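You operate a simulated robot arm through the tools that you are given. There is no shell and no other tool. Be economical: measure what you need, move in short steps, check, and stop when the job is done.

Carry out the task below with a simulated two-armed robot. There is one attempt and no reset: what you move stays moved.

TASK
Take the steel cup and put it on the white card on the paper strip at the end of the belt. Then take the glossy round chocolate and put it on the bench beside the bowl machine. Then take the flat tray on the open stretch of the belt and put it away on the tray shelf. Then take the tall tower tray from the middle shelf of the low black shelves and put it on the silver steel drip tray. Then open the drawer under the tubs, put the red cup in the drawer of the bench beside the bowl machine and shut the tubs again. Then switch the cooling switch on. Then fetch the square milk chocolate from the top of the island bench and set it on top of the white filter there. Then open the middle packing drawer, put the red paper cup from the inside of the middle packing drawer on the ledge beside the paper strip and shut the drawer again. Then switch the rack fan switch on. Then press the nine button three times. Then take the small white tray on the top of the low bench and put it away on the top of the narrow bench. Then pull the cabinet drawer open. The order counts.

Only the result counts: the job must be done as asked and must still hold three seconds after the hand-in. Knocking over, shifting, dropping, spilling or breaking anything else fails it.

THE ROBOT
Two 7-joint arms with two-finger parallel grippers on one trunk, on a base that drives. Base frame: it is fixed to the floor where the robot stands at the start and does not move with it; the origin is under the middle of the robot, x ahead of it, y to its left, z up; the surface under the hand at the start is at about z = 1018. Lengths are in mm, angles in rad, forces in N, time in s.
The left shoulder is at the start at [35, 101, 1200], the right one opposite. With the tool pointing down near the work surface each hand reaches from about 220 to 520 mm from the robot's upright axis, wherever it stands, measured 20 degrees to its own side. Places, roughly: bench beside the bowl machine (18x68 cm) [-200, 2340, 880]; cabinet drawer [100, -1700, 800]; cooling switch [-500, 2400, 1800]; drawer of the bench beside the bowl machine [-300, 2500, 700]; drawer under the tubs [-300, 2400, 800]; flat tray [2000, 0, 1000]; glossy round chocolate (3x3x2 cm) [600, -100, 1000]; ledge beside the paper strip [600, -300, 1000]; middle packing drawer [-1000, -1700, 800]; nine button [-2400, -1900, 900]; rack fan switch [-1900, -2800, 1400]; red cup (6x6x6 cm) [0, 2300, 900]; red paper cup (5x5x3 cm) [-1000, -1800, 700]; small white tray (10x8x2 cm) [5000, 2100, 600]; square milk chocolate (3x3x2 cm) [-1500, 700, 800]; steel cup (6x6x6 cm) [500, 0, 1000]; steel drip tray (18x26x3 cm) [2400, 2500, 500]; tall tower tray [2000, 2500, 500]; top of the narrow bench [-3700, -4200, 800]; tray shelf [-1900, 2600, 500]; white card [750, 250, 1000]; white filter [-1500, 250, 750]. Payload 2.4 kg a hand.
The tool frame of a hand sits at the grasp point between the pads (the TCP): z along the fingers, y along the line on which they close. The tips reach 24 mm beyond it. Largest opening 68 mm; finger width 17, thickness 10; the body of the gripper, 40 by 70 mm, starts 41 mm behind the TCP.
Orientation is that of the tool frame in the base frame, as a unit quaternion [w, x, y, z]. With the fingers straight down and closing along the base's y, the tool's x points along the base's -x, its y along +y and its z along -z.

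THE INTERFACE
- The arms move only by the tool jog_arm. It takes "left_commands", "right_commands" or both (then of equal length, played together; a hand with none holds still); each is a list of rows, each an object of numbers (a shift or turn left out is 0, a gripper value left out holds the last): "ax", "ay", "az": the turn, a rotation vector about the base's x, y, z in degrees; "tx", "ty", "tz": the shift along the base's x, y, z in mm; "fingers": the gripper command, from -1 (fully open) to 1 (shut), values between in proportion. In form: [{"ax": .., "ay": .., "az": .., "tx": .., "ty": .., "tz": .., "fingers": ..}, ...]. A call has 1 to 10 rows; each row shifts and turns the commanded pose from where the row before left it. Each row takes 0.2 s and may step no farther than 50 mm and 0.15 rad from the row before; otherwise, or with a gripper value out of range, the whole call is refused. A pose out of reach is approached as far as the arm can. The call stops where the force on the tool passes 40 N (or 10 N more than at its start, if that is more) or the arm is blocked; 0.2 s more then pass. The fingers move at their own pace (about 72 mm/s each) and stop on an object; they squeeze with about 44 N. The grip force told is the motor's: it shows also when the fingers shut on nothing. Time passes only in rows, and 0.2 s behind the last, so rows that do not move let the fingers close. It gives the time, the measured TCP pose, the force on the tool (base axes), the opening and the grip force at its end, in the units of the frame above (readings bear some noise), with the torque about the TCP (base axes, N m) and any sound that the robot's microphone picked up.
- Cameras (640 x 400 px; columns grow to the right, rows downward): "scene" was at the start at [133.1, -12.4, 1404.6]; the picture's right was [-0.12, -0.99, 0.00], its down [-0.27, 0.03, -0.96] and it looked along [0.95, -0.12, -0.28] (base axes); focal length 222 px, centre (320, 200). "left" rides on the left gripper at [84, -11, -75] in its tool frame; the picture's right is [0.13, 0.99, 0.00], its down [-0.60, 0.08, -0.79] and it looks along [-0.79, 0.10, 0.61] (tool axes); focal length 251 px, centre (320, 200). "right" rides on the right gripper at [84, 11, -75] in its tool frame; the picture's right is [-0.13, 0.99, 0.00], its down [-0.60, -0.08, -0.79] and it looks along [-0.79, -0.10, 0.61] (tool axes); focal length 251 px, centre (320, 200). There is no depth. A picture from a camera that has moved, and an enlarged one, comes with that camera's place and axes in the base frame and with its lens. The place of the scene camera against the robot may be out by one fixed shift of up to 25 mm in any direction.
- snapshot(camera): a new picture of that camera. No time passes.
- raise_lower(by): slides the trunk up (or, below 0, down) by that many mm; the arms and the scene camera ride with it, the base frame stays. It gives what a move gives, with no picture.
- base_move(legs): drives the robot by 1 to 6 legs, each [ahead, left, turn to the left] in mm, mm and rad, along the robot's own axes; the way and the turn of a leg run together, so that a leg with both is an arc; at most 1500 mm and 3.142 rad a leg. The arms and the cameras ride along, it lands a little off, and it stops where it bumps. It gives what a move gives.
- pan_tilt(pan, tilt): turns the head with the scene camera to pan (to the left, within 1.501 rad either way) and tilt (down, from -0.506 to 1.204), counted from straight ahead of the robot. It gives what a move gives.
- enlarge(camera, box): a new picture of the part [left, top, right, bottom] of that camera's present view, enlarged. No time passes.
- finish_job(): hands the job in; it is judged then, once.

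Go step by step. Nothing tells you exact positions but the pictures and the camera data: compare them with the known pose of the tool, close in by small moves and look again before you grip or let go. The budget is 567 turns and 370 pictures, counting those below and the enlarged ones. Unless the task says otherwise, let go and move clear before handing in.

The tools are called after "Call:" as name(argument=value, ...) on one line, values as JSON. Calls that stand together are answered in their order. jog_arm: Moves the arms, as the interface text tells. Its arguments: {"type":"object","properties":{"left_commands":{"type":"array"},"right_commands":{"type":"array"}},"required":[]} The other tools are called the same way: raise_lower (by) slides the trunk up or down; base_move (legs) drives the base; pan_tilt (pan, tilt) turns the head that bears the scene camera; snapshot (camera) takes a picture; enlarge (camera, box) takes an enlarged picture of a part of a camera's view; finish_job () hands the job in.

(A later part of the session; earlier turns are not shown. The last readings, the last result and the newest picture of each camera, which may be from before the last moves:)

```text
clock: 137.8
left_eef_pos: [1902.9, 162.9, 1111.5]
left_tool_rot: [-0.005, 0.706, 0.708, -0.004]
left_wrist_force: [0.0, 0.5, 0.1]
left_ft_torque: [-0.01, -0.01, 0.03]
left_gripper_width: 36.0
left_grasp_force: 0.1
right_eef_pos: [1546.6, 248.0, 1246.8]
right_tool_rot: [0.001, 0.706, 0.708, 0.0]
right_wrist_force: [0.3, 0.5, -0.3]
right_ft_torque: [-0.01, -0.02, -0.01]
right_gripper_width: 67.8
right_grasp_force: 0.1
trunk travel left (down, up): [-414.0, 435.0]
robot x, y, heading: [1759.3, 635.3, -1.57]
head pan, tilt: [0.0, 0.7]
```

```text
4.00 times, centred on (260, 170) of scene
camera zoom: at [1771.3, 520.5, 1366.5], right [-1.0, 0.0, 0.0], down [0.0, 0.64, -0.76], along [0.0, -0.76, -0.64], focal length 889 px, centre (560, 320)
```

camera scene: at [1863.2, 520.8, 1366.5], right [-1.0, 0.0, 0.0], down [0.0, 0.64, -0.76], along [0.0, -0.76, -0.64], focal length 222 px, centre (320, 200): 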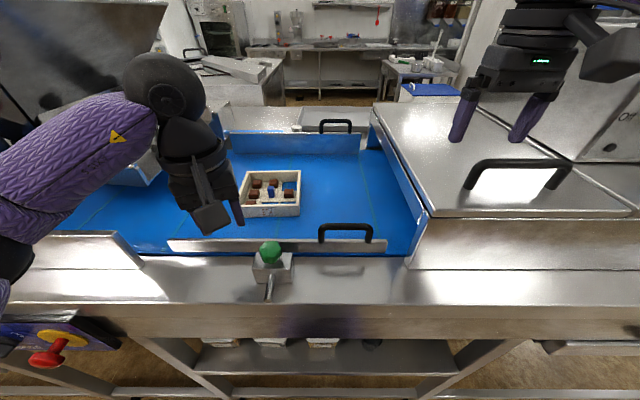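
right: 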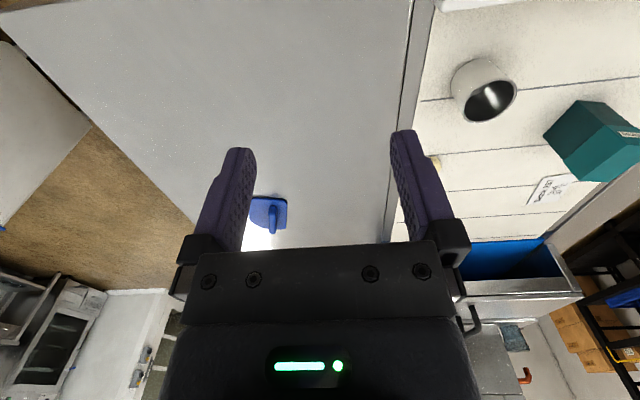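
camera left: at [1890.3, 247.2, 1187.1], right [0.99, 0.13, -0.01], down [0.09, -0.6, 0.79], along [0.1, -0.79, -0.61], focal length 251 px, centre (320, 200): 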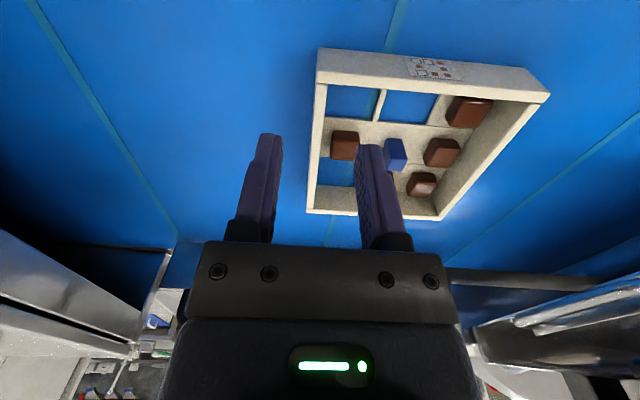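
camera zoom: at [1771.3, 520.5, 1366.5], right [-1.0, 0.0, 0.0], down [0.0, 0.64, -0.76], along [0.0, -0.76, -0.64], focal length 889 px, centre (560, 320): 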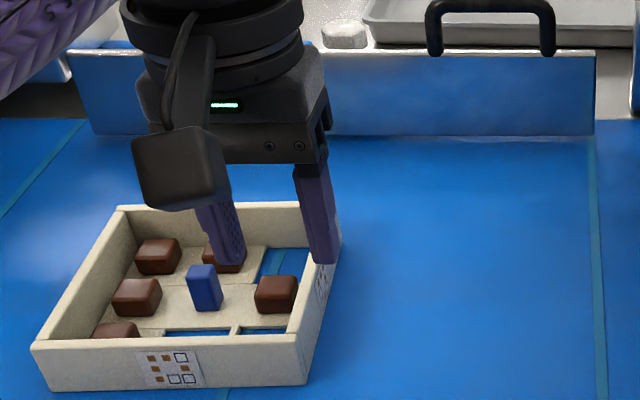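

The wall centre is at x≈1901 and the cell centre y≈156. I lower over the wall and close.

Call:
jog_arm(left_commands=[{"tx": -1, "ty": -6, "tz": -15}, {"tz": -20}, {"tz": -15}, {"tz": -10}, {}])

Call:
snapshot(camera="left")

Call:
enlarge(camera="scene", box=[180, 120, 340, 220])

```text
clock: 139.0
left_eef_pos: [1901.5, 157.9, 1053.7]
left_tool_rot: [-0.004, 0.707, 0.707, -0.003]
left_wrist_force: [0.1, -0.4, -0.3]
left_ft_torque: [-0.04, -0.01, -0.01]
left_gripper_width: 36.2
left_grasp_force: 0.1
right_eef_pos: [1545.7, 247.3, 1245.4]
right_tool_rot: [0.0, 0.706, 0.708, -0.001]
right_wrist_force: [-0.2, 0.7, 0.0]
right_ft_torque: [-0.01, 0.04, -0.03]
right_gripper_width: 68.0
right_grasp_force: 0.1
trunk travel left (down, up): [-414.0, 435.0]
robot x, y, heading: [1761.3, 635.5, -1.566]
head pan, tilt: [0.0, 0.7]
```

```text
312 pictures are left
camera left: at [1890.1, 242.2, 1127.5], right [0.99, 0.13, -0.01], down [0.09, -0.6, 0.79], along [0.1, -0.79, -0.61], focal length 251 px, centre (320, 200)
```

left: 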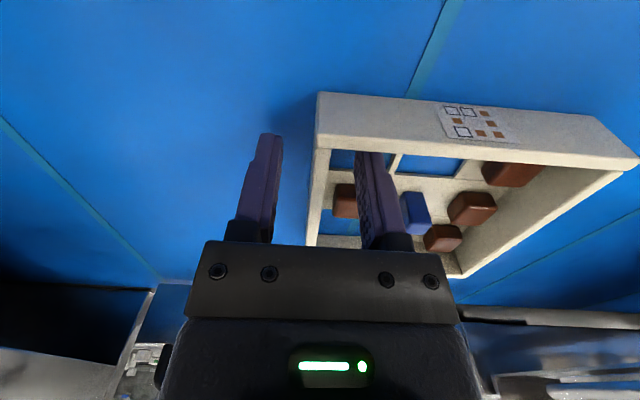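

```text
4.00 times, centred on (260, 170) of scene
camera zoom: at [1771.4, 520.4, 1366.5], right [-1.0, 0.0, 0.0], down [0.0, 0.64, -0.76], along [0.0, -0.76, -0.64], focal length 889 px, centre (560, 320)
```

zoom: 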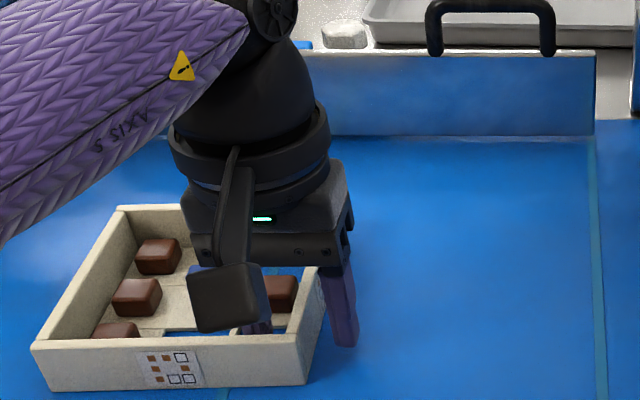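

Straddling well. I lower 3 mm more and close.

Call:
jog_arm(left_commands=[{"tz": -3}, {"fingers": 1}, {}, {}, {}])

Call:
jog_arm(left_commands=[{"tz": 10}, {"tz": 15}, {"tz": 15}, {}])

Call:
snapshot(camera="left")

Call:
enlarge(camera="scene", box=[180, 120, 340, 220])

```text
clock: 140.2
left_eef_pos: [1902.6, 156.9, 1050.7]
left_tool_rot: [-0.004, 0.706, 0.709, -0.004]
left_wrist_force: [0.1, 0.6, 1.5]
left_ft_torque: [0.03, -0.31, 0.15]
left_gripper_width: 6.5
left_grasp_force: 29.7
right_eef_pos: [1546.7, 249.3, 1246.1]
right_tool_rot: [0.0, 0.706, 0.708, 0.001]
right_wrist_force: [0.6, 0.7, -1.3]
right_ft_torque: [0.01, 0.01, 0.01]
right_gripper_width: 68.1
right_grasp_force: 0.2
trunk travel left (down, up): [-414.0, 435.0]
robot x, y, heading: [1759.0, 635.6, -1.567]
head pan, tilt: [0.0, 0.7]
```

```text
clock: 141.2
left_eef_pos: [1901.7, 157.1, 1089.1]
left_tool_rot: [-0.004, 0.706, 0.708, -0.003]
left_wrist_force: [-0.2, -0.1, -0.5]
left_ft_torque: [0.04, 0.1, 0.0]
left_gripper_width: 6.7
left_grasp_force: 29.5
right_eef_pos: [1546.8, 247.8, 1245.7]
right_tool_rot: [0.0, 0.706, 0.708, 0.0]
right_wrist_force: [0.1, -0.2, -0.9]
right_ft_torque: [0.0, 0.02, -0.04]
right_gripper_width: 68.0
right_grasp_force: 0.1
trunk travel left (down, up): [-414.0, 435.0]
robot x, y, heading: [1758.8, 637.0, -1.563]
head pan, tilt: [0.0, 0.7]
```

```text
310 pictures are left
camera left: at [1890.1, 241.3, 1164.7], right [0.99, 0.13, -0.01], down [0.09, -0.6, 0.79], along [0.1, -0.79, -0.61], focal length 251 px, centre (320, 200)
```

left: 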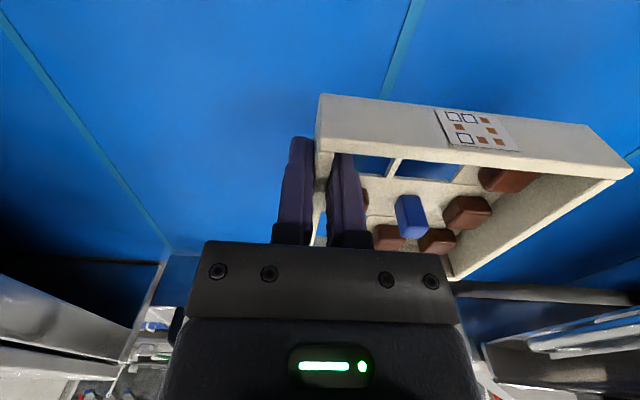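

```text
4.00 times, centred on (260, 170) of scene
camera zoom: at [1771.4, 520.3, 1366.4], right [-1.0, 0.0, 0.0], down [0.0, 0.64, -0.76], along [0.0, -0.76, -0.64], focal length 889 px, centre (560, 320)
```

zoom: 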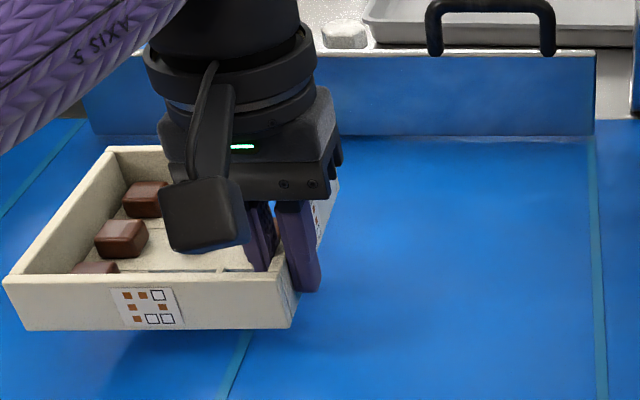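

The tray came up level. I raise it, pull it in, back away, turn around and drive west toward the tray shelf.

Call:
jog_arm(left_commands=[{"ty": 20, "tz": 20}, {"ty": 30, "tz": 25}, {"ty": 30, "tz": 25}, {"ty": 30, "tz": 15}, {"ty": 20}, {}])

Call:
base_move(legs=[[-580, 0, 0], [0, 0, 1.571], [0, 0, 1.571]])

Call:
pan_tilt(pan=0.0, tilt=0.4)

Call:
snapshot(camera="scene")

Call:
snapshot(camera="left")

```text
clock: 142.6
left_eef_pos: [1902.4, 288.5, 1174.5]
left_tool_rot: [-0.004, 0.707, 0.707, -0.003]
left_wrist_force: [0.3, -0.5, -1.6]
left_ft_torque: [0.04, 0.09, 0.02]
left_gripper_width: 6.6
left_grasp_force: 29.4
right_eef_pos: [1546.9, 248.1, 1245.1]
right_tool_rot: [0.0, 0.707, 0.708, 0.0]
right_wrist_force: [-0.7, 0.1, 0.5]
right_ft_torque: [-0.04, 0.0, 0.0]
right_gripper_width: 68.0
right_grasp_force: 0.1
trunk travel left (down, up): [-414.0, 435.0]
robot x, y, heading: [1762.9, 634.4, -1.57]
head pan, tilt: [0.0, 0.7]
```

```text
clock: 153.6
left_eef_pos: [1602.1, 1550.2, 1174.6]
left_tool_rot: [-0.004, 0.724, -0.69, 0.003]
left_wrist_force: [1.0, -0.2, -1.8]
left_ft_torque: [-0.09, -0.07, -0.01]
left_gripper_width: 6.8
left_grasp_force: 28.7
right_eef_pos: [1953.4, 1605.8, 1245.4]
right_tool_rot: [0.0, 0.724, -0.689, 0.0]
right_wrist_force: [-0.8, -0.1, 0.1]
right_ft_torque: [-0.02, -0.01, 0.02]
right_gripper_width: 68.3
right_grasp_force: 0.0
trunk travel left (down, up): [-414.0, 435.0]
robot x, y, heading: [1762.4, 1210.5, 1.621]
head pan, tilt: [0.0, 0.7]
```

```text
clock: 154.4
left_eef_pos: [1601.5, 1548.9, 1175.5]
left_tool_rot: [-0.003, 0.724, -0.69, 0.004]
left_wrist_force: [-0.2, 0.1, -0.7]
left_ft_torque: [-0.05, -0.1, 0.0]
left_gripper_width: 6.4
left_grasp_force: 29.0
right_eef_pos: [1954.8, 1606.0, 1246.2]
right_tool_rot: [0.0, 0.724, -0.69, -0.001]
right_wrist_force: [0.3, -0.3, -0.6]
right_ft_torque: [0.0, -0.03, 0.02]
right_gripper_width: 68.0
right_grasp_force: 0.0
trunk travel left (down, up): [-414.0, 435.0]
robot x, y, heading: [1759.9, 1208.0, 1.62]
head pan, tilt: [0.0, 0.4]
```

```text
308 pictures are left
camera scene: at [1762.8, 1329.7, 1393.2], right [1.0, 0.05, 0.0], down [0.02, -0.39, -0.92], along [-0.04, 0.92, -0.39], focal length 222 px, centre (320, 200)
```

scene: 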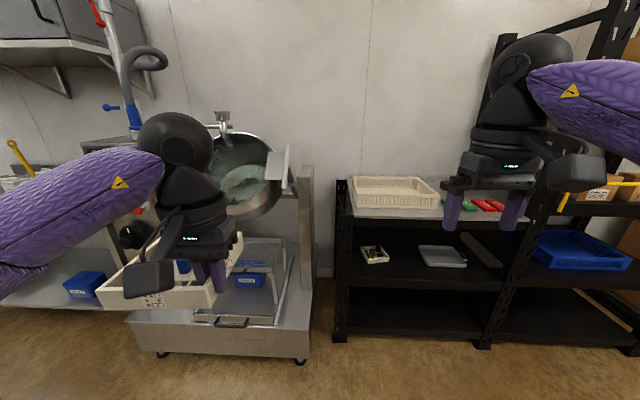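

```text
307 pictures are left
camera left: at [1614.3, 1467.0, 1250.1], right [-0.98, -0.18, -0.01], down [-0.12, 0.6, 0.79], along [-0.13, 0.78, -0.61], focal length 251 px, centre (320, 200)
```

left: 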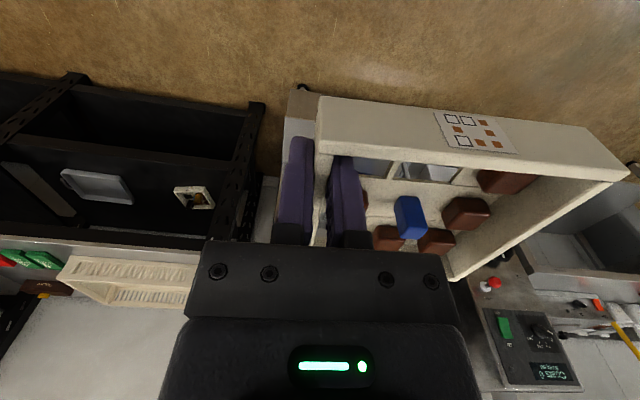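

The low black shelves and drip tray are here (for later). I drive west with clearance to the island.

Call:
base_move(legs=[[150, 0, -0.05], [0, 1450, 0], [0, 1400, 0]])

Call:
snapshot(camera="scene")

Call:
pan_tilt(pan=1.4, tilt=0.4)

Call:
snapshot(camera="scene")

```text
clock: 169.3
left_eef_pos: [-1251.3, 1745.2, 1175.3]
left_tool_rot: [0.005, -0.706, 0.708, -0.004]
left_wrist_force: [-0.6, 0.6, -1.1]
left_ft_torque: [-0.06, -0.09, 0.0]
left_gripper_width: 6.5
left_grasp_force: 28.9
right_eef_pos: [-895.7, 1783.5, 1246.6]
right_tool_rot: [0.0, 0.707, -0.707, 0.001]
right_wrist_force: [-0.3, -0.8, 0.1]
right_ft_torque: [0.04, -0.01, -0.01]
right_gripper_width: 68.1
right_grasp_force: 0.2
trunk travel left (down, up): [-414.0, 435.0]
robot x, y, heading: [-1113.0, 1394.8, 1.575]
head pan, tilt: [0.0, 0.4]
```

```text
306 pictures are left
camera scene: at [-1100.7, 1517.1, 1393.3], right [1.0, 0.0, 0.0], down [0.0, -0.39, -0.92], along [0.0, 0.92, -0.39], focal length 222 px, centre (320, 200)
```

scene: 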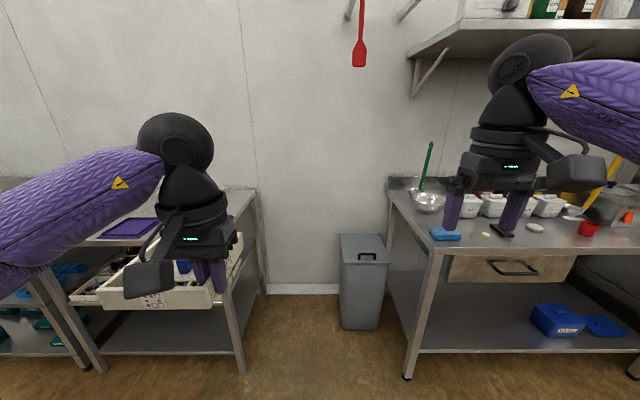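

```text
clock: 170.8
left_eef_pos: [-1251.0, 1743.5, 1175.4]
left_tool_rot: [0.003, -0.706, 0.708, -0.004]
left_wrist_force: [-0.5, -0.1, -1.9]
left_ft_torque: [-0.03, -0.09, 0.0]
left_gripper_width: 6.6
left_grasp_force: 29.2
right_eef_pos: [-895.7, 1784.6, 1245.3]
right_tool_rot: [0.0, -0.707, 0.707, -0.001]
right_wrist_force: [0.3, 0.9, -0.1]
right_ft_torque: [-0.01, -0.01, 0.0]
right_gripper_width: 68.2
right_grasp_force: 0.1
trunk travel left (down, up): [-414.0, 435.0]
robot x, y, heading: [-1109.3, 1396.4, 1.572]
head pan, tilt: [1.4, 0.4]
```

```text
305 pictures are left
camera scene: at [-1191.9, 1440.3, 1393.3], right [0.17, 0.99, 0.0], down [0.38, -0.07, -0.92], along [-0.91, 0.16, -0.39], focal length 222 px, centre (320, 200)
```

scene: 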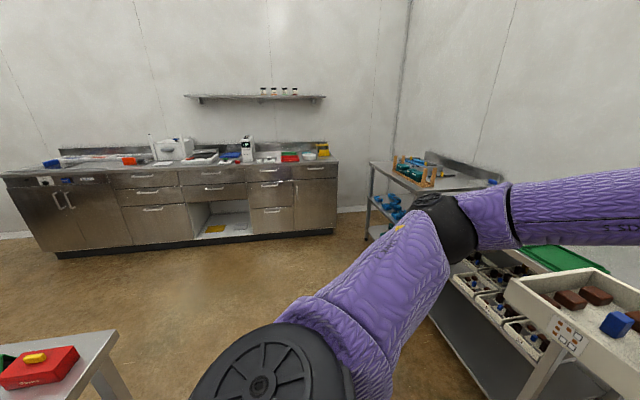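

The tray rack is left of the bin. I move in front of it and look for the free place.

Call:
base_move(legs=[[0, 620, 0]])

Call:
pan_tilt(pan=0, tilt=0.5)

Call:
raise_lower(by=-300)

Call:
snapshot(camera="scene")

Call:
snapshot(camera="right")

```text
clock: 174.2
left_eef_pos: [-1863.9, 1742.6, 1175.2]
left_tool_rot: [-0.005, 0.708, -0.706, 0.005]
left_wrist_force: [-0.3, -0.1, -1.4]
left_ft_torque: [-0.04, -0.07, -0.02]
left_gripper_width: 6.6
left_grasp_force: 28.9
right_eef_pos: [-1509.1, 1782.5, 1245.4]
right_tool_rot: [-0.001, 0.708, -0.706, 0.0]
right_wrist_force: [0.2, 0.4, 0.4]
right_ft_torque: [0.02, -0.04, -0.01]
right_gripper_width: 67.9
right_grasp_force: 0.0
trunk travel left (down, up): [-414.0, 435.0]
robot x, y, heading: [-1724.4, 1393.0, 1.571]
head pan, tilt: [1.4, 0.4]
```

```text
clock: 175.8
left_eef_pos: [-1864.0, 1742.6, 1176.2]
left_tool_rot: [-0.003, 0.708, -0.706, 0.004]
left_wrist_force: [0.6, 0.4, -1.0]
left_ft_torque: [-0.06, -0.08, 0.0]
left_gripper_width: 6.8
left_grasp_force: 29.4
right_eef_pos: [-1508.6, 1782.7, 1245.2]
right_tool_rot: [0.0, 0.708, -0.706, -0.001]
right_wrist_force: [-0.7, -0.2, -1.1]
right_ft_torque: [-0.02, 0.0, 0.0]
right_gripper_width: 68.0
right_grasp_force: 0.0
trunk travel left (down, up): [-414.0, 435.0]
robot x, y, heading: [-1725.6, 1393.3, 1.577]
head pan, tilt: [0.0, 0.499]
```

```text
clock: 178.8
left_eef_pos: [-1863.9, 1741.9, 875.5]
left_tool_rot: [-0.003, 0.708, -0.706, 0.004]
left_wrist_force: [0.2, -0.3, -0.5]
left_ft_torque: [-0.06, -0.07, -0.02]
left_gripper_width: 6.4
left_grasp_force: 29.5
right_eef_pos: [-1509.6, 1782.9, 945.1]
right_tool_rot: [0.0, 0.708, -0.706, -0.001]
right_wrist_force: [-0.7, 0.4, 0.3]
right_ft_torque: [-0.02, -0.02, 0.0]
right_gripper_width: 67.7
right_grasp_force: 0.1
trunk travel left (down, up): [-114.0, 735.0]
robot x, y, heading: [-1725.6, 1397.5, 1.575]
head pan, tilt: [0.0, 0.499]
```

```text
304 pictures are left
camera scene: at [-1712.6, 1582.6, 1079.3], right [1.0, 0.0, 0.0], down [0.0, -0.48, -0.88], along [0.0, 0.88, -0.48], focal length 222 px, centre (320, 200)
```

scene: 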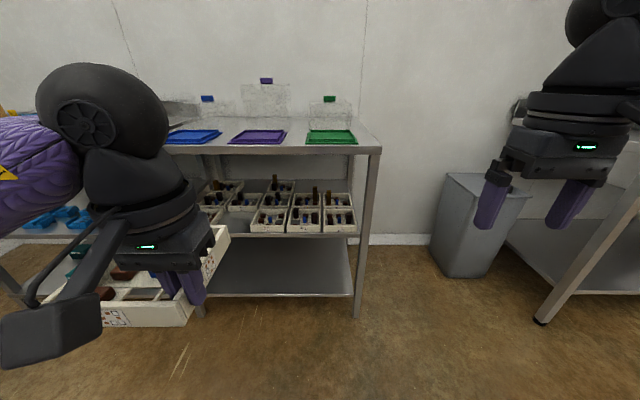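

```text
303 pictures are left
camera right: at [-1518.0, 1700.1, 1020.6], right [-0.99, 0.13, 0.0], down [0.08, 0.6, 0.79], along [0.1, 0.79, -0.61], focal length 251 px, centre (320, 200)
```

right: 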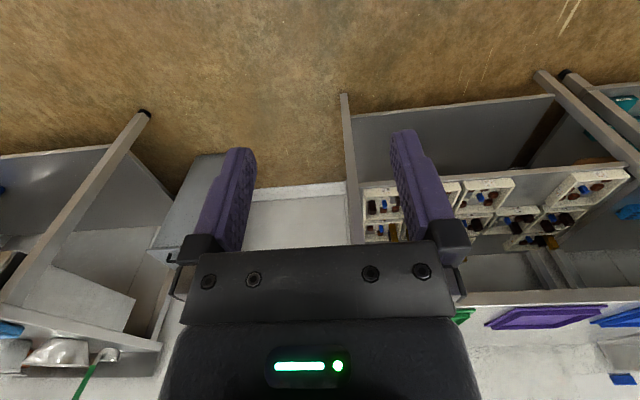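

Call:
enlarge(camera="right", box=[340, 140, 640, 328])

Call:
enlarge(camera="scene", box=[160, 150, 380, 288])

```text
2.13 times, centred on (490, 234) of right
camera zoom: at [-1518.0, 1700.1, 1020.6], right [-0.99, 0.13, 0.0], down [0.08, 0.6, 0.79], along [0.1, 0.79, -0.61], focal length 535 px, centre (-42, 128)
```

zoom: 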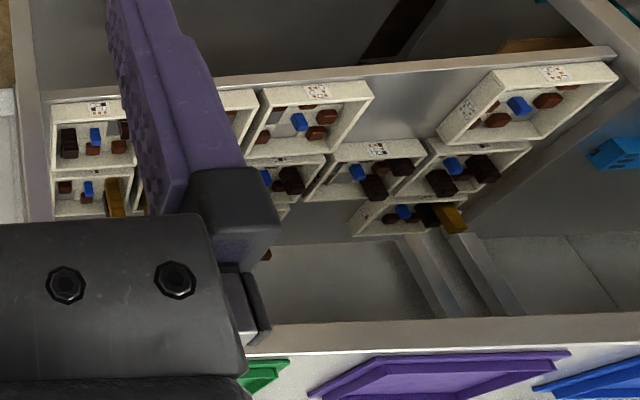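

```text
2.90 times, centred on (270, 219) of scene
camera zoom: at [-1712.6, 1582.6, 1079.3], right [1.0, 0.0, 0.0], down [0.0, -0.48, -0.88], along [0.0, 0.88, -0.48], focal length 644 px, centre (465, 145)
```

zoom: 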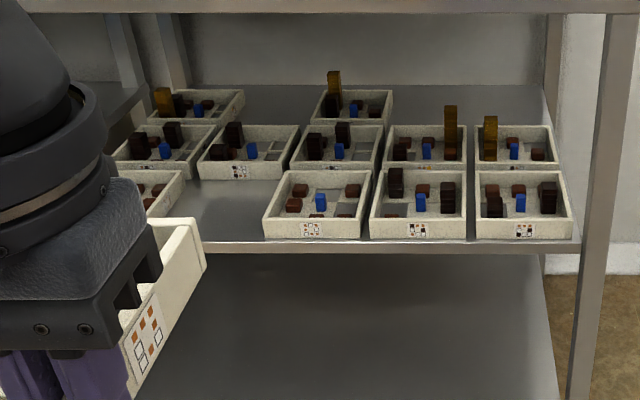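

There's one free slot in the front row (about 140 mm wide at x≈-2070). I measure it with the right hand's camera from closer.

Call:
base_move(legs=[[100, 480, 0]])

Call:
jog_arm(right_commands=[{"tz": -30}, {"tz": -40}, {"tz": -40}, {"tz": -30}, {}])

Call:
snapshot(camera="right")

Call:
snapshot(camera="scene")

```text
clock: 181.7
left_eef_pos: [-2342.0, 1845.2, 875.7]
left_tool_rot: [0.004, -0.704, 0.71, -0.004]
left_wrist_force: [0.2, -0.8, -0.9]
left_ft_torque: [-0.07, -0.06, -0.03]
left_gripper_width: 6.4
left_grasp_force: 28.8
right_eef_pos: [-1986.9, 1881.9, 945.5]
right_tool_rot: [0.001, -0.705, 0.71, 0.0]
right_wrist_force: [-0.1, -0.1, -1.0]
right_ft_torque: [0.02, 0.03, 0.05]
right_gripper_width: 67.9
right_grasp_force: 0.2
trunk travel left (down, up): [-114.0, 735.0]
robot x, y, heading: [-2207.6, 1494.8, 1.561]
head pan, tilt: [0.0, 0.499]
```

```text
clock: 182.9
left_eef_pos: [-2342.2, 1845.8, 876.3]
left_tool_rot: [0.003, -0.705, 0.709, -0.004]
left_wrist_force: [-0.2, -0.3, -1.5]
left_ft_torque: [-0.06, -0.12, 0.02]
left_gripper_width: 6.7
left_grasp_force: 28.9
right_eef_pos: [-1987.5, 1881.6, 805.8]
right_tool_rot: [0.0, -0.705, 0.709, 0.0]
right_wrist_force: [0.5, 0.2, 0.4]
right_ft_torque: [0.04, -0.01, 0.01]
right_gripper_width: 67.9
right_grasp_force: 0.0
trunk travel left (down, up): [-114.0, 735.0]
robot x, y, heading: [-2205.9, 1493.6, 1.563]
head pan, tilt: [0.0, 0.499]
```

```text
300 pictures are left
camera right: at [-1997.3, 1799.2, 880.6], right [-0.99, 0.14, 0.0], down [0.08, 0.6, 0.79], along [0.11, 0.79, -0.61], focal length 251 px, centre (320, 200)
```

right: 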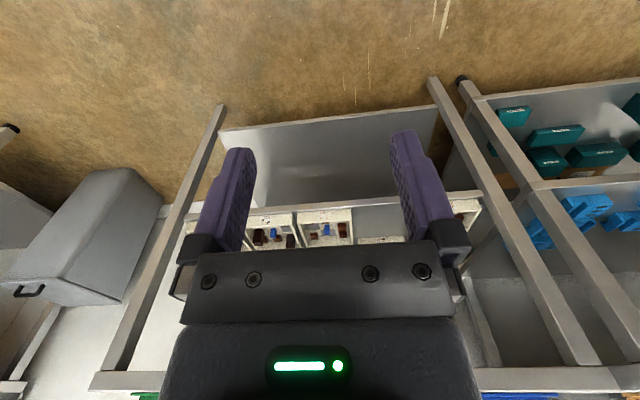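

```text
299 pictures are left
camera scene: at [-2192.6, 1683.6, 1079.2], right [1.0, -0.01, 0.0], down [0.0, -0.48, -0.88], along [0.01, 0.88, -0.48], focal length 222 px, centre (320, 200)
```

scene: 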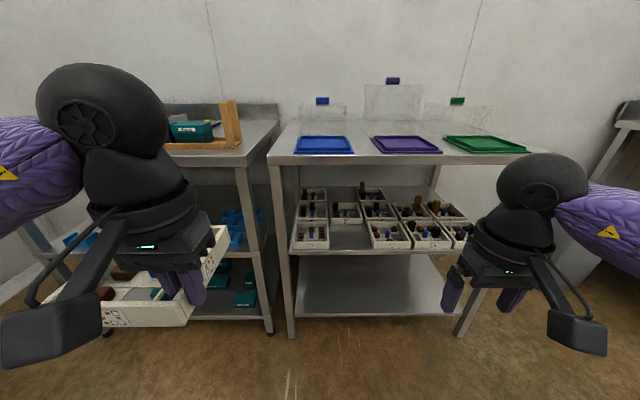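

Call:
enlarge(camera="scene", box=[275, 170, 485, 301])

Call:
enlarge(camera="right", box=[240, 180, 420, 260])

```text
3.05 times, centred on (380, 236) of scene
camera zoom: at [-2192.6, 1683.6, 1079.2], right [1.0, -0.01, 0.0], down [0.0, -0.48, -0.88], along [0.01, 0.88, -0.48], focal length 677 px, centre (137, 92)
```

zoom: 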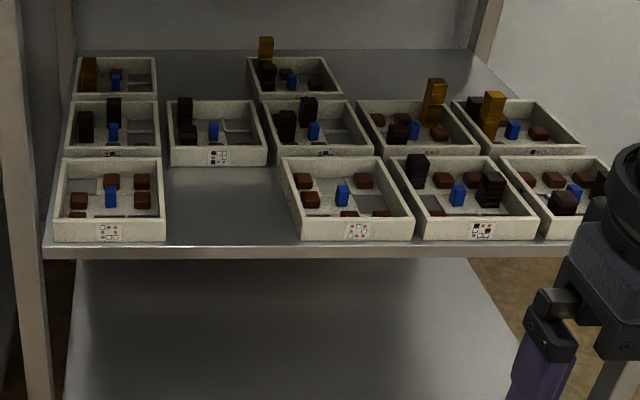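

```text
3.56 times, centred on (330, 220) of right
camera zoom: at [-1997.3, 1799.2, 880.6], right [-0.99, 0.14, 0.0], down [0.08, 0.6, 0.79], along [0.11, 0.79, -0.61], focal length 894 px, centre (284, 129)
```

zoom: 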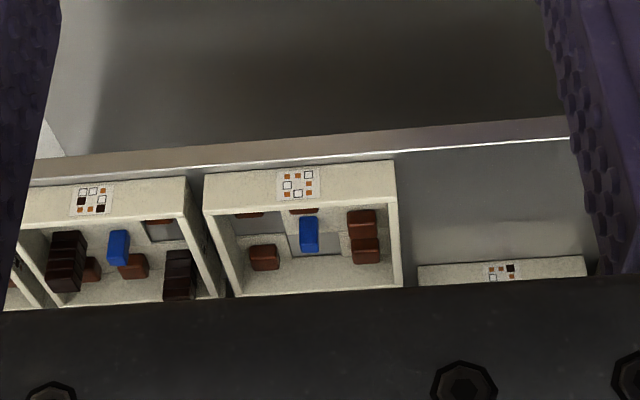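

The slot spans x≈-2160…-2005, trays' fronts at y≈2300, shelf z≈528. I'll set the tray with the wider gap on the finger side. First retract the right hand, line up the base and lower the trunk.

Call:
jog_arm(right_commands=[{"ty": -40, "tz": 30}, {"ty": -45, "tz": 10}, {"ty": -45}, {}])

Call:
base_move(legs=[[0, -320, 0.008]])

Call:
raise_lower(by=-110)

Call:
base_move(legs=[[250, 0, 0]])

Call:
pan_tilt(pan=0.15, tilt=0.35)

Call:
snapshot(camera="scene")

Call:
snapshot(camera="left")

```text
clock: 183.9
left_eef_pos: [-2342.1, 1845.8, 875.9]
left_tool_rot: [0.004, -0.705, 0.71, -0.003]
left_wrist_force: [0.5, 0.3, -1.1]
left_ft_torque: [-0.07, -0.09, 0.01]
left_gripper_width: 6.8
left_grasp_force: 29.0
right_eef_pos: [-1987.7, 1752.6, 846.1]
right_tool_rot: [0.001, -0.705, 0.709, 0.0]
right_wrist_force: [0.5, -0.4, -0.1]
right_ft_torque: [0.02, -0.03, -0.03]
right_gripper_width: 67.8
right_grasp_force: 0.0
trunk travel left (down, up): [-114.0, 735.0]
robot x, y, heading: [-2205.3, 1496.3, 1.562]
head pan, tilt: [0.0, 0.499]
```

```text
clock: 186.0
left_eef_pos: [-2023.2, 1842.9, 874.3]
left_tool_rot: [0.004, -0.705, 0.709, -0.004]
left_wrist_force: [-0.7, -0.3, -1.4]
left_ft_torque: [-0.07, -0.07, 0.04]
left_gripper_width: 6.4
left_grasp_force: 29.0
right_eef_pos: [-1667.6, 1751.9, 846.7]
right_tool_rot: [0.0, -0.705, 0.709, 0.001]
right_wrist_force: [0.7, 0.3, 0.3]
right_ft_torque: [0.05, -0.03, 0.02]
right_gripper_width: 68.0
right_grasp_force: 0.2
trunk travel left (down, up): [-114.0, 735.0]
robot x, y, heading: [-1887.1, 1491.1, 1.564]
head pan, tilt: [0.0, 0.499]
```

```text
clock: 187.0
left_eef_pos: [-2022.0, 1843.7, 792.6]
left_tool_rot: [0.001, -0.704, 0.71, -0.008]
left_wrist_force: [-0.7, 0.1, -0.1]
left_ft_torque: [-0.02, -0.07, 0.02]
left_gripper_width: 6.8
left_grasp_force: 29.7
right_eef_pos: [-1666.7, 1755.6, 767.0]
right_tool_rot: [-0.005, -0.703, 0.711, -0.002]
right_wrist_force: [-1.1, 5.6, 11.6]
right_ft_torque: [-1.76, -0.1, -0.19]
right_gripper_width: 67.9
right_grasp_force: 0.1
trunk travel left (down, up): [-36.0, 814.0]
robot x, y, heading: [-1884.7, 1492.6, 1.565]
head pan, tilt: [0.0, 0.499]
stopped: the force on the tool passed its limit at 74 N (the readings are from after the stop); the commanded pose is now the measured one
```

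```text
clock: 188.8
left_eef_pos: [-2021.6, 2094.3, 793.9]
left_tool_rot: [0.0, -0.705, 0.709, -0.008]
left_wrist_force: [0.4, -0.2, -2.0]
left_ft_torque: [-0.06, -0.06, -0.01]
left_gripper_width: 6.6
left_grasp_force: 29.4
right_eef_pos: [-1666.8, 2004.4, 766.8]
right_tool_rot: [-0.004, -0.703, 0.711, -0.002]
right_wrist_force: [-1.3, 17.4, 16.0]
right_ft_torque: [-3.13, 0.0, -0.21]
right_gripper_width: 68.1
right_grasp_force: 0.1
trunk travel left (down, up): [-36.0, 814.0]
robot x, y, heading: [-1883.4, 1747.7, 1.565]
head pan, tilt: [0.0, 0.499]
```

```text
clock: 189.5
left_eef_pos: [-2021.9, 2093.7, 793.3]
left_tool_rot: [0.0, -0.706, 0.709, -0.007]
left_wrist_force: [-0.8, 0.5, -1.2]
left_ft_torque: [-0.06, -0.1, -0.02]
left_gripper_width: 6.4
left_grasp_force: 29.0
right_eef_pos: [-1666.6, 2004.8, 767.6]
right_tool_rot: [-0.004, -0.703, 0.711, -0.001]
right_wrist_force: [-0.9, 12.4, 11.0]
right_ft_torque: [-2.2, 0.07, -0.06]
right_gripper_width: 68.0
right_grasp_force: 0.1
trunk travel left (down, up): [-36.0, 814.0]
robot x, y, heading: [-1886.7, 1743.2, 1.57]
head pan, tilt: [0.15, 0.351]
```

```text
296 pictures are left
camera scene: at [-1886.0, 1959.7, 1011.0], right [0.99, 0.15, 0.0], down [0.05, -0.34, -0.94], along [-0.14, 0.93, -0.34], focal length 222 px, centre (320, 200)
```

scene: 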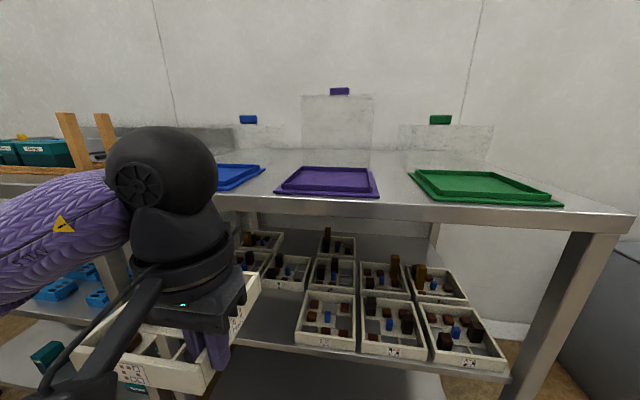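

```text
295 pictures are left
camera left: at [-2013.6, 2011.3, 869.7], right [-0.99, -0.12, -0.01], down [-0.08, 0.61, 0.79], along [-0.09, 0.78, -0.62], focal length 251 px, centre (320, 200)
```

left: 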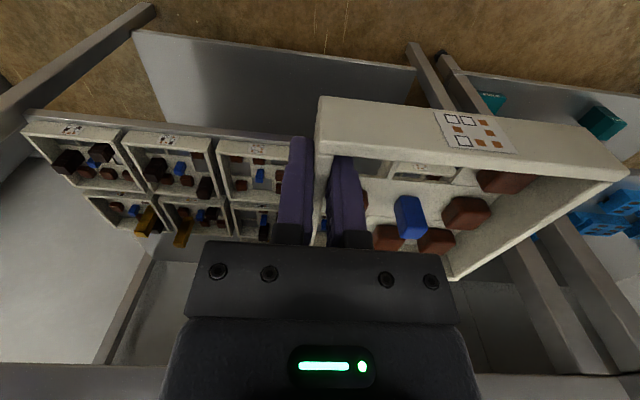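

The right arm pressed on something (likely the robot's own body). I lift and extend the right hand clear of it.

Call:
jog_arm(right_commands=[{"tz": 30}, {"ty": 30, "tz": 35}, {"tz": 35, "ty": 20}, {}])

Call:
snapshot(camera="right")

```text
clock: 190.5
left_eef_pos: [-2021.3, 2093.5, 793.9]
left_tool_rot: [0.0, -0.705, 0.709, -0.007]
left_wrist_force: [0.4, -0.8, -0.5]
left_ft_torque: [-0.02, -0.09, 0.01]
left_gripper_width: 6.7
left_grasp_force: 29.1
right_eef_pos: [-1667.3, 2056.6, 867.0]
right_tool_rot: [-0.004, -0.704, 0.71, -0.001]
right_wrist_force: [0.5, 0.3, 0.2]
right_ft_torque: [0.02, -0.02, 0.0]
right_gripper_width: 68.1
right_grasp_force: 0.1
trunk travel left (down, up): [-36.0, 814.0]
robot x, y, heading: [-1885.0, 1741.0, 1.571]
head pan, tilt: [0.15, 0.351]
```

```text
294 pictures are left
camera right: at [-1677.1, 1974.9, 943.3], right [-0.99, 0.14, 0.0], down [0.09, 0.61, 0.79], along [0.11, 0.78, -0.62], focal length 251 px, centre (320, 200)
```

right: 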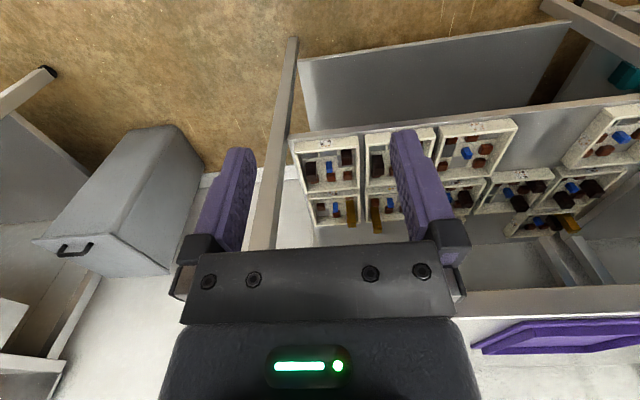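

Clear now. I measure the slot again from this right-hand view.

Call:
enlarge(camera="right", box=[430, 80, 640, 211])

Call:
enlarge(camera="left", box=[180, 80, 340, 180])

```text
3.05 times, centred on (535, 146) of right
camera zoom: at [-1677.1, 1974.9, 943.3], right [-0.99, 0.14, 0.0], down [0.09, 0.61, 0.79], along [0.11, 0.78, -0.62], focal length 766 px, centre (-335, 366)
```

zoom: 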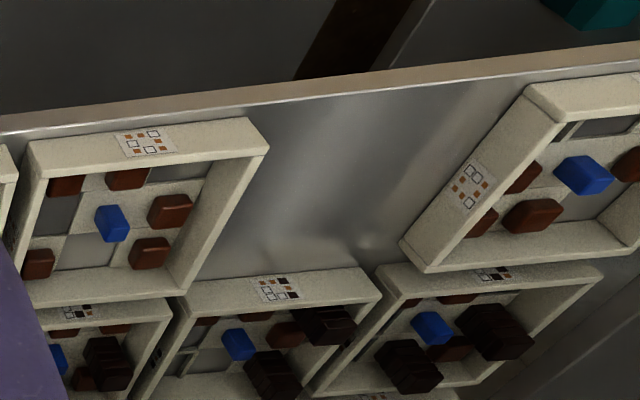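

```text
4.00 times, centred on (260, 130) of left
camera zoom: at [-2013.6, 2011.4, 869.7], right [-0.99, -0.12, -0.01], down [-0.08, 0.61, 0.79], along [-0.09, 0.78, -0.62], focal length 1006 px, centre (560, 480)
```

zoom: 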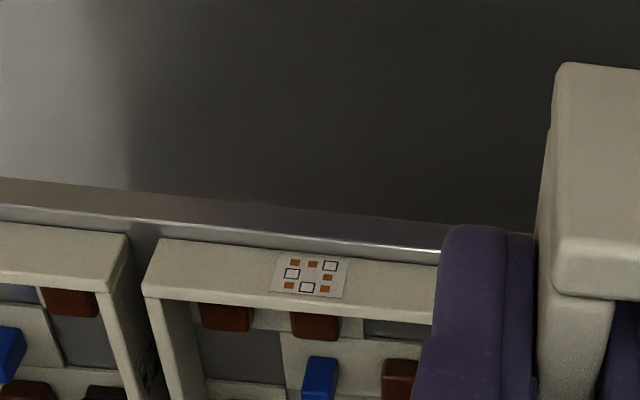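

The slot is about 148 mm (x -2150…-2002). I'll set the tray in with its front slightly out so the fingers stay in front of the neighbour, then push it in. Lowering first.

Call:
jog_arm(left_commands=[{"tx": 4, "tz": -35}, {"tx": 3, "tz": -40}, {"tz": -40}, {"tz": -40}, {"tz": -33}, {}])

Call:
base_move(legs=[[100, 0, 0]])

Call:
pan_tilt(pan=0.3, tilt=0.5)

Call:
snapshot(camera="scene")

Call:
snapshot(camera="left")

```text
clock: 191.9
left_eef_pos: [-2015.1, 2094.2, 605.0]
left_tool_rot: [0.0, -0.705, 0.709, -0.007]
left_wrist_force: [-0.7, 1.6, -1.4]
left_ft_torque: [-0.01, -0.1, 0.01]
left_gripper_width: 6.7
left_grasp_force: 28.8
right_eef_pos: [-1667.2, 2057.1, 867.0]
right_tool_rot: [-0.004, -0.703, 0.711, -0.001]
right_wrist_force: [-0.2, 0.1, -0.5]
right_ft_torque: [0.02, -0.02, -0.02]
right_gripper_width: 67.9
right_grasp_force: 0.1
trunk travel left (down, up): [-36.0, 814.0]
robot x, y, heading: [-1879.8, 1742.6, 1.569]
head pan, tilt: [0.15, 0.351]
```

```text
clock: 193.1
left_eef_pos: [-2013.8, 2195.3, 605.5]
left_tool_rot: [0.0, -0.706, 0.708, -0.008]
left_wrist_force: [-0.3, -0.3, -0.1]
left_ft_torque: [-0.05, -0.09, -0.01]
left_gripper_width: 6.5
left_grasp_force: 29.3
right_eef_pos: [-1667.4, 2157.5, 867.1]
right_tool_rot: [-0.004, -0.703, 0.711, -0.001]
right_wrist_force: [0.6, 0.2, -0.1]
right_ft_torque: [0.01, -0.02, -0.01]
right_gripper_width: 68.1
right_grasp_force: 0.1
trunk travel left (down, up): [-36.0, 814.0]
robot x, y, heading: [-1879.4, 1842.2, 1.566]
head pan, tilt: [0.15, 0.351]
```

```text
clock: 193.8
left_eef_pos: [-2015.4, 2194.1, 606.4]
left_tool_rot: [-0.001, -0.705, 0.709, -0.008]
left_wrist_force: [1.0, -0.5, -1.1]
left_ft_torque: [-0.03, -0.1, -0.02]
left_gripper_width: 6.5
left_grasp_force: 28.7
right_eef_pos: [-1665.7, 2157.6, 867.4]
right_tool_rot: [-0.003, -0.703, 0.711, -0.002]
right_wrist_force: [0.3, 0.2, 0.5]
right_ft_torque: [-0.03, -0.02, 0.06]
right_gripper_width: 67.9
right_grasp_force: 0.1
trunk travel left (down, up): [-36.0, 814.0]
robot x, y, heading: [-1882.6, 1843.8, 1.572]
head pan, tilt: [0.3, 0.499]
```

```text
291 pictures are left
camera scene: at [-1898.7, 2055.1, 997.4], right [0.96, 0.29, 0.0], down [0.14, -0.46, -0.88], along [-0.26, 0.84, -0.48], focal length 222 px, centre (320, 200)
```

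scene: 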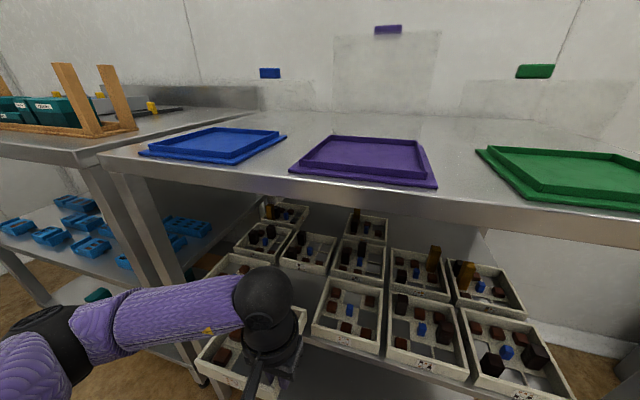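

```text
290 pictures are left
camera left: at [-2006.2, 2111.5, 681.5], right [-0.99, -0.12, -0.01], down [-0.08, 0.61, 0.79], along [-0.09, 0.78, -0.62], focal length 251 px, centre (320, 200)
```

left: 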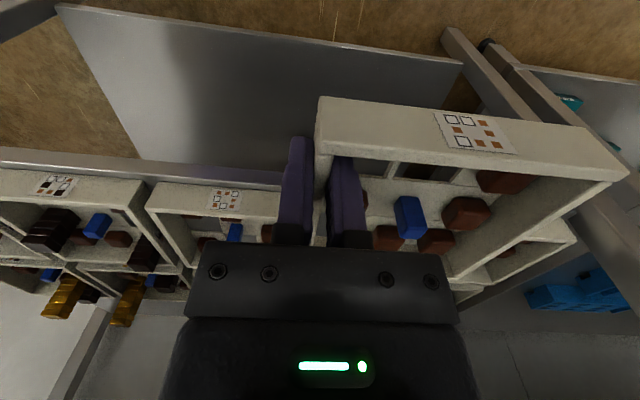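

Heights clear. I move the tray into the slot over the neighbours' rims.

Call:
jog_arm(left_commands=[{"ty": 25}, {"ty": 25}, {"ty": 25}, {"ty": 13}, {}])

Call:
snapshot(camera="left")

Call:
snapshot(camera="scene")

Call:
snapshot(camera="right")

```text
clock: 195.0
left_eef_pos: [-2014.4, 2283.3, 604.2]
left_tool_rot: [0.0, -0.705, 0.709, -0.008]
left_wrist_force: [-0.4, 0.0, -1.3]
left_ft_torque: [-0.06, -0.05, 0.01]
left_gripper_width: 6.7
left_grasp_force: 29.6
right_eef_pos: [-1666.8, 2157.4, 867.3]
right_tool_rot: [-0.004, -0.703, 0.711, -0.001]
right_wrist_force: [0.4, 0.2, 0.3]
right_ft_torque: [0.03, -0.04, -0.02]
right_gripper_width: 68.2
right_grasp_force: 0.1
trunk travel left (down, up): [-36.0, 814.0]
robot x, y, heading: [-1886.1, 1846.0, 1.567]
head pan, tilt: [0.3, 0.499]
```

```text
289 pictures are left
camera left: at [-2006.0, 2200.0, 680.9], right [-0.99, -0.12, -0.01], down [-0.08, 0.61, 0.79], along [-0.09, 0.78, -0.62], focal length 251 px, centre (320, 200)
```

left: 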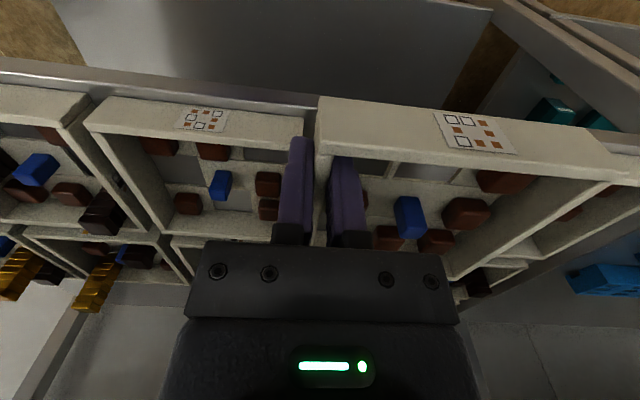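

```text
288 pictures are left
camera scene: at [-1898.7, 2055.2, 997.4], right [0.96, 0.29, 0.0], down [0.14, -0.46, -0.88], along [-0.26, 0.84, -0.48], focal length 222 px, centre (320, 200)
```

scene: 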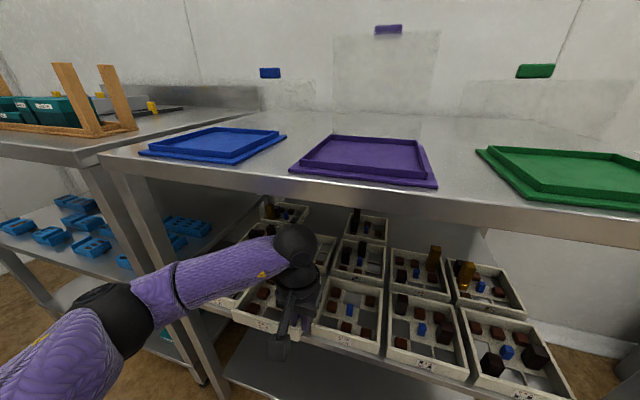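

```text
287 pictures are left
camera right: at [-1676.8, 2075.4, 943.1], right [-0.99, 0.14, 0.0], down [0.09, 0.61, 0.79], along [0.11, 0.78, -0.62], focal length 251 px, centre (320, 200)
```

right: 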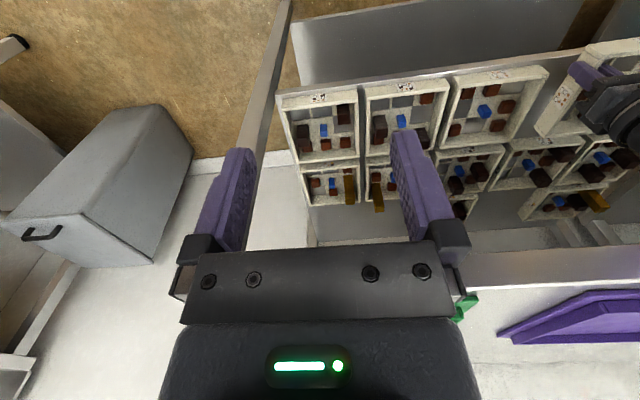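

Clearances look balanced. I lower the tray gently to the shelf.

Call:
jog_arm(left_commands=[{"tx": -1, "tz": -15}, {"tz": -12}, {"tz": -6}, {}])

Call:
jog_arm(left_commands=[{"tz": -3}, {"tz": -2}, {}])

Call:
snapshot(camera="left")

```text
clock: 196.0
left_eef_pos: [-2015.2, 2282.4, 571.4]
left_tool_rot: [0.0, -0.705, 0.709, -0.008]
left_wrist_force: [-0.1, 0.5, -0.1]
left_ft_torque: [-0.05, -0.11, 0.01]
left_gripper_width: 6.5
left_grasp_force: 28.8
right_eef_pos: [-1666.5, 2157.5, 868.1]
right_tool_rot: [-0.003, -0.704, 0.71, -0.001]
right_wrist_force: [-0.4, 0.0, -0.3]
right_ft_torque: [0.01, 0.01, -0.04]
right_gripper_width: 68.1
right_grasp_force: 0.1
trunk travel left (down, up): [-36.0, 814.0]
robot x, y, heading: [-1883.8, 1842.1, 1.562]
head pan, tilt: [0.3, 0.499]
```

```text
clock: 196.8
left_eef_pos: [-2015.6, 2283.0, 567.2]
left_tool_rot: [0.0, -0.705, 0.709, -0.008]
left_wrist_force: [0.2, 0.7, -1.0]
left_ft_torque: [-0.07, -0.12, 0.0]
left_gripper_width: 6.5
left_grasp_force: 29.5
right_eef_pos: [-1667.0, 2157.9, 868.3]
right_tool_rot: [-0.004, -0.703, 0.711, -0.001]
right_wrist_force: [0.5, 0.2, 0.3]
right_ft_torque: [-0.04, 0.01, 0.02]
right_gripper_width: 68.0
right_grasp_force: 0.1
trunk travel left (down, up): [-36.0, 814.0]
robot x, y, heading: [-1883.8, 1844.4, 1.566]
head pan, tilt: [0.3, 0.499]
```

```text
286 pictures are left
camera left: at [-2007.3, 2199.9, 642.6], right [-0.99, -0.12, -0.01], down [-0.08, 0.61, 0.79], along [-0.09, 0.78, -0.62], focal length 251 px, centre (320, 200)
```

left: 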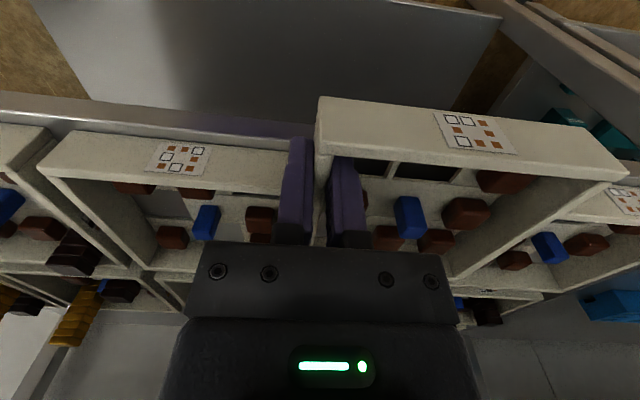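

Call:
jog_arm(left_commands=[{"tz": -2}, {"tz": -2}, {}])

Call:
jog_arm(left_commands=[{"tz": -1.5}, {"tz": -1.5}, {}])

```text
clock: 197.6
left_eef_pos: [-2014.7, 2283.0, 562.7]
left_tool_rot: [0.0, -0.705, 0.709, -0.007]
left_wrist_force: [-0.2, -0.5, -1.4]
left_ft_torque: [-0.04, -0.06, 0.0]
left_gripper_width: 6.7
left_grasp_force: 28.9
right_eef_pos: [-1666.5, 2158.2, 866.8]
right_tool_rot: [-0.005, -0.704, 0.711, -0.002]
right_wrist_force: [0.6, 0.0, 0.3]
right_ft_torque: [0.0, 0.04, 0.02]
right_gripper_width: 68.0
right_grasp_force: 0.0
trunk travel left (down, up): [-36.0, 814.0]
robot x, y, heading: [-1880.5, 1845.9, 1.566]
head pan, tilt: [0.3, 0.499]
```

```text
clock: 198.4
left_eef_pos: [-2015.4, 2283.1, 559.7]
left_tool_rot: [0.0, -0.705, 0.709, -0.008]
left_wrist_force: [-0.3, 0.8, -0.5]
left_ft_torque: [-0.01, -0.09, -0.02]
left_gripper_width: 6.6
left_grasp_force: 29.4
right_eef_pos: [-1666.5, 2157.9, 867.9]
right_tool_rot: [-0.004, -0.703, 0.711, -0.001]
right_wrist_force: [-1.7, 0.6, -0.5]
right_ft_torque: [0.0, -0.03, 0.01]
right_gripper_width: 67.9
right_grasp_force: 0.2
trunk travel left (down, up): [-36.0, 814.0]
robot x, y, heading: [-1884.4, 1840.5, 1.567]
head pan, tilt: [0.3, 0.499]
```

Call:
jog_arm(left_commands=[{"tz": -1.5}, {"tz": -1.5}, {}])

Call:
jog_arm(left_commands=[{"tz": -1.5}, {"tz": -1}, {}])

Call:
enlarge(camera="left", box=[200, 60, 400, 185])

```text
clock: 199.2
left_eef_pos: [-2016.3, 2282.7, 557.5]
left_tool_rot: [0.0, -0.705, 0.709, -0.008]
left_wrist_force: [0.6, 0.3, -1.6]
left_ft_torque: [-0.03, -0.07, 0.0]
left_gripper_width: 6.5
left_grasp_force: 29.3
right_eef_pos: [-1666.2, 2157.5, 867.5]
right_tool_rot: [-0.003, -0.703, 0.711, -0.003]
right_wrist_force: [0.1, -0.4, -0.5]
right_ft_torque: [0.0, -0.01, -0.02]
right_gripper_width: 68.2
right_grasp_force: 0.1
trunk travel left (down, up): [-36.0, 814.0]
robot x, y, heading: [-1880.2, 1844.3, 1.572]
head pan, tilt: [0.3, 0.499]
```

```text
clock: 200.0
left_eef_pos: [-2015.6, 2282.0, 554.8]
left_tool_rot: [0.0, -0.705, 0.709, -0.008]
left_wrist_force: [-0.6, 0.0, -1.3]
left_ft_torque: [-0.04, -0.08, 0.0]
left_gripper_width: 6.7
left_grasp_force: 29.1
right_eef_pos: [-1666.9, 2157.3, 867.1]
right_tool_rot: [-0.004, -0.703, 0.711, -0.001]
right_wrist_force: [0.0, 0.5, -0.2]
right_ft_torque: [0.02, -0.01, -0.03]
right_gripper_width: 68.0
right_grasp_force: 0.0
trunk travel left (down, up): [-36.0, 814.0]
robot x, y, heading: [-1881.6, 1846.2, 1.569]
head pan, tilt: [0.3, 0.499]
```

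```text
3.20 times, centred on (300, 122) of left
camera zoom: at [-2007.6, 2199.2, 631.0], right [-0.99, -0.12, -0.01], down [-0.08, 0.61, 0.79], along [-0.09, 0.78, -0.62], focal length 805 px, centre (384, 448)
```

zoom: 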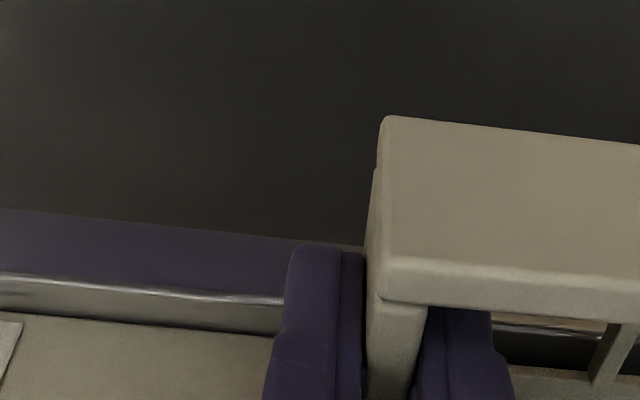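

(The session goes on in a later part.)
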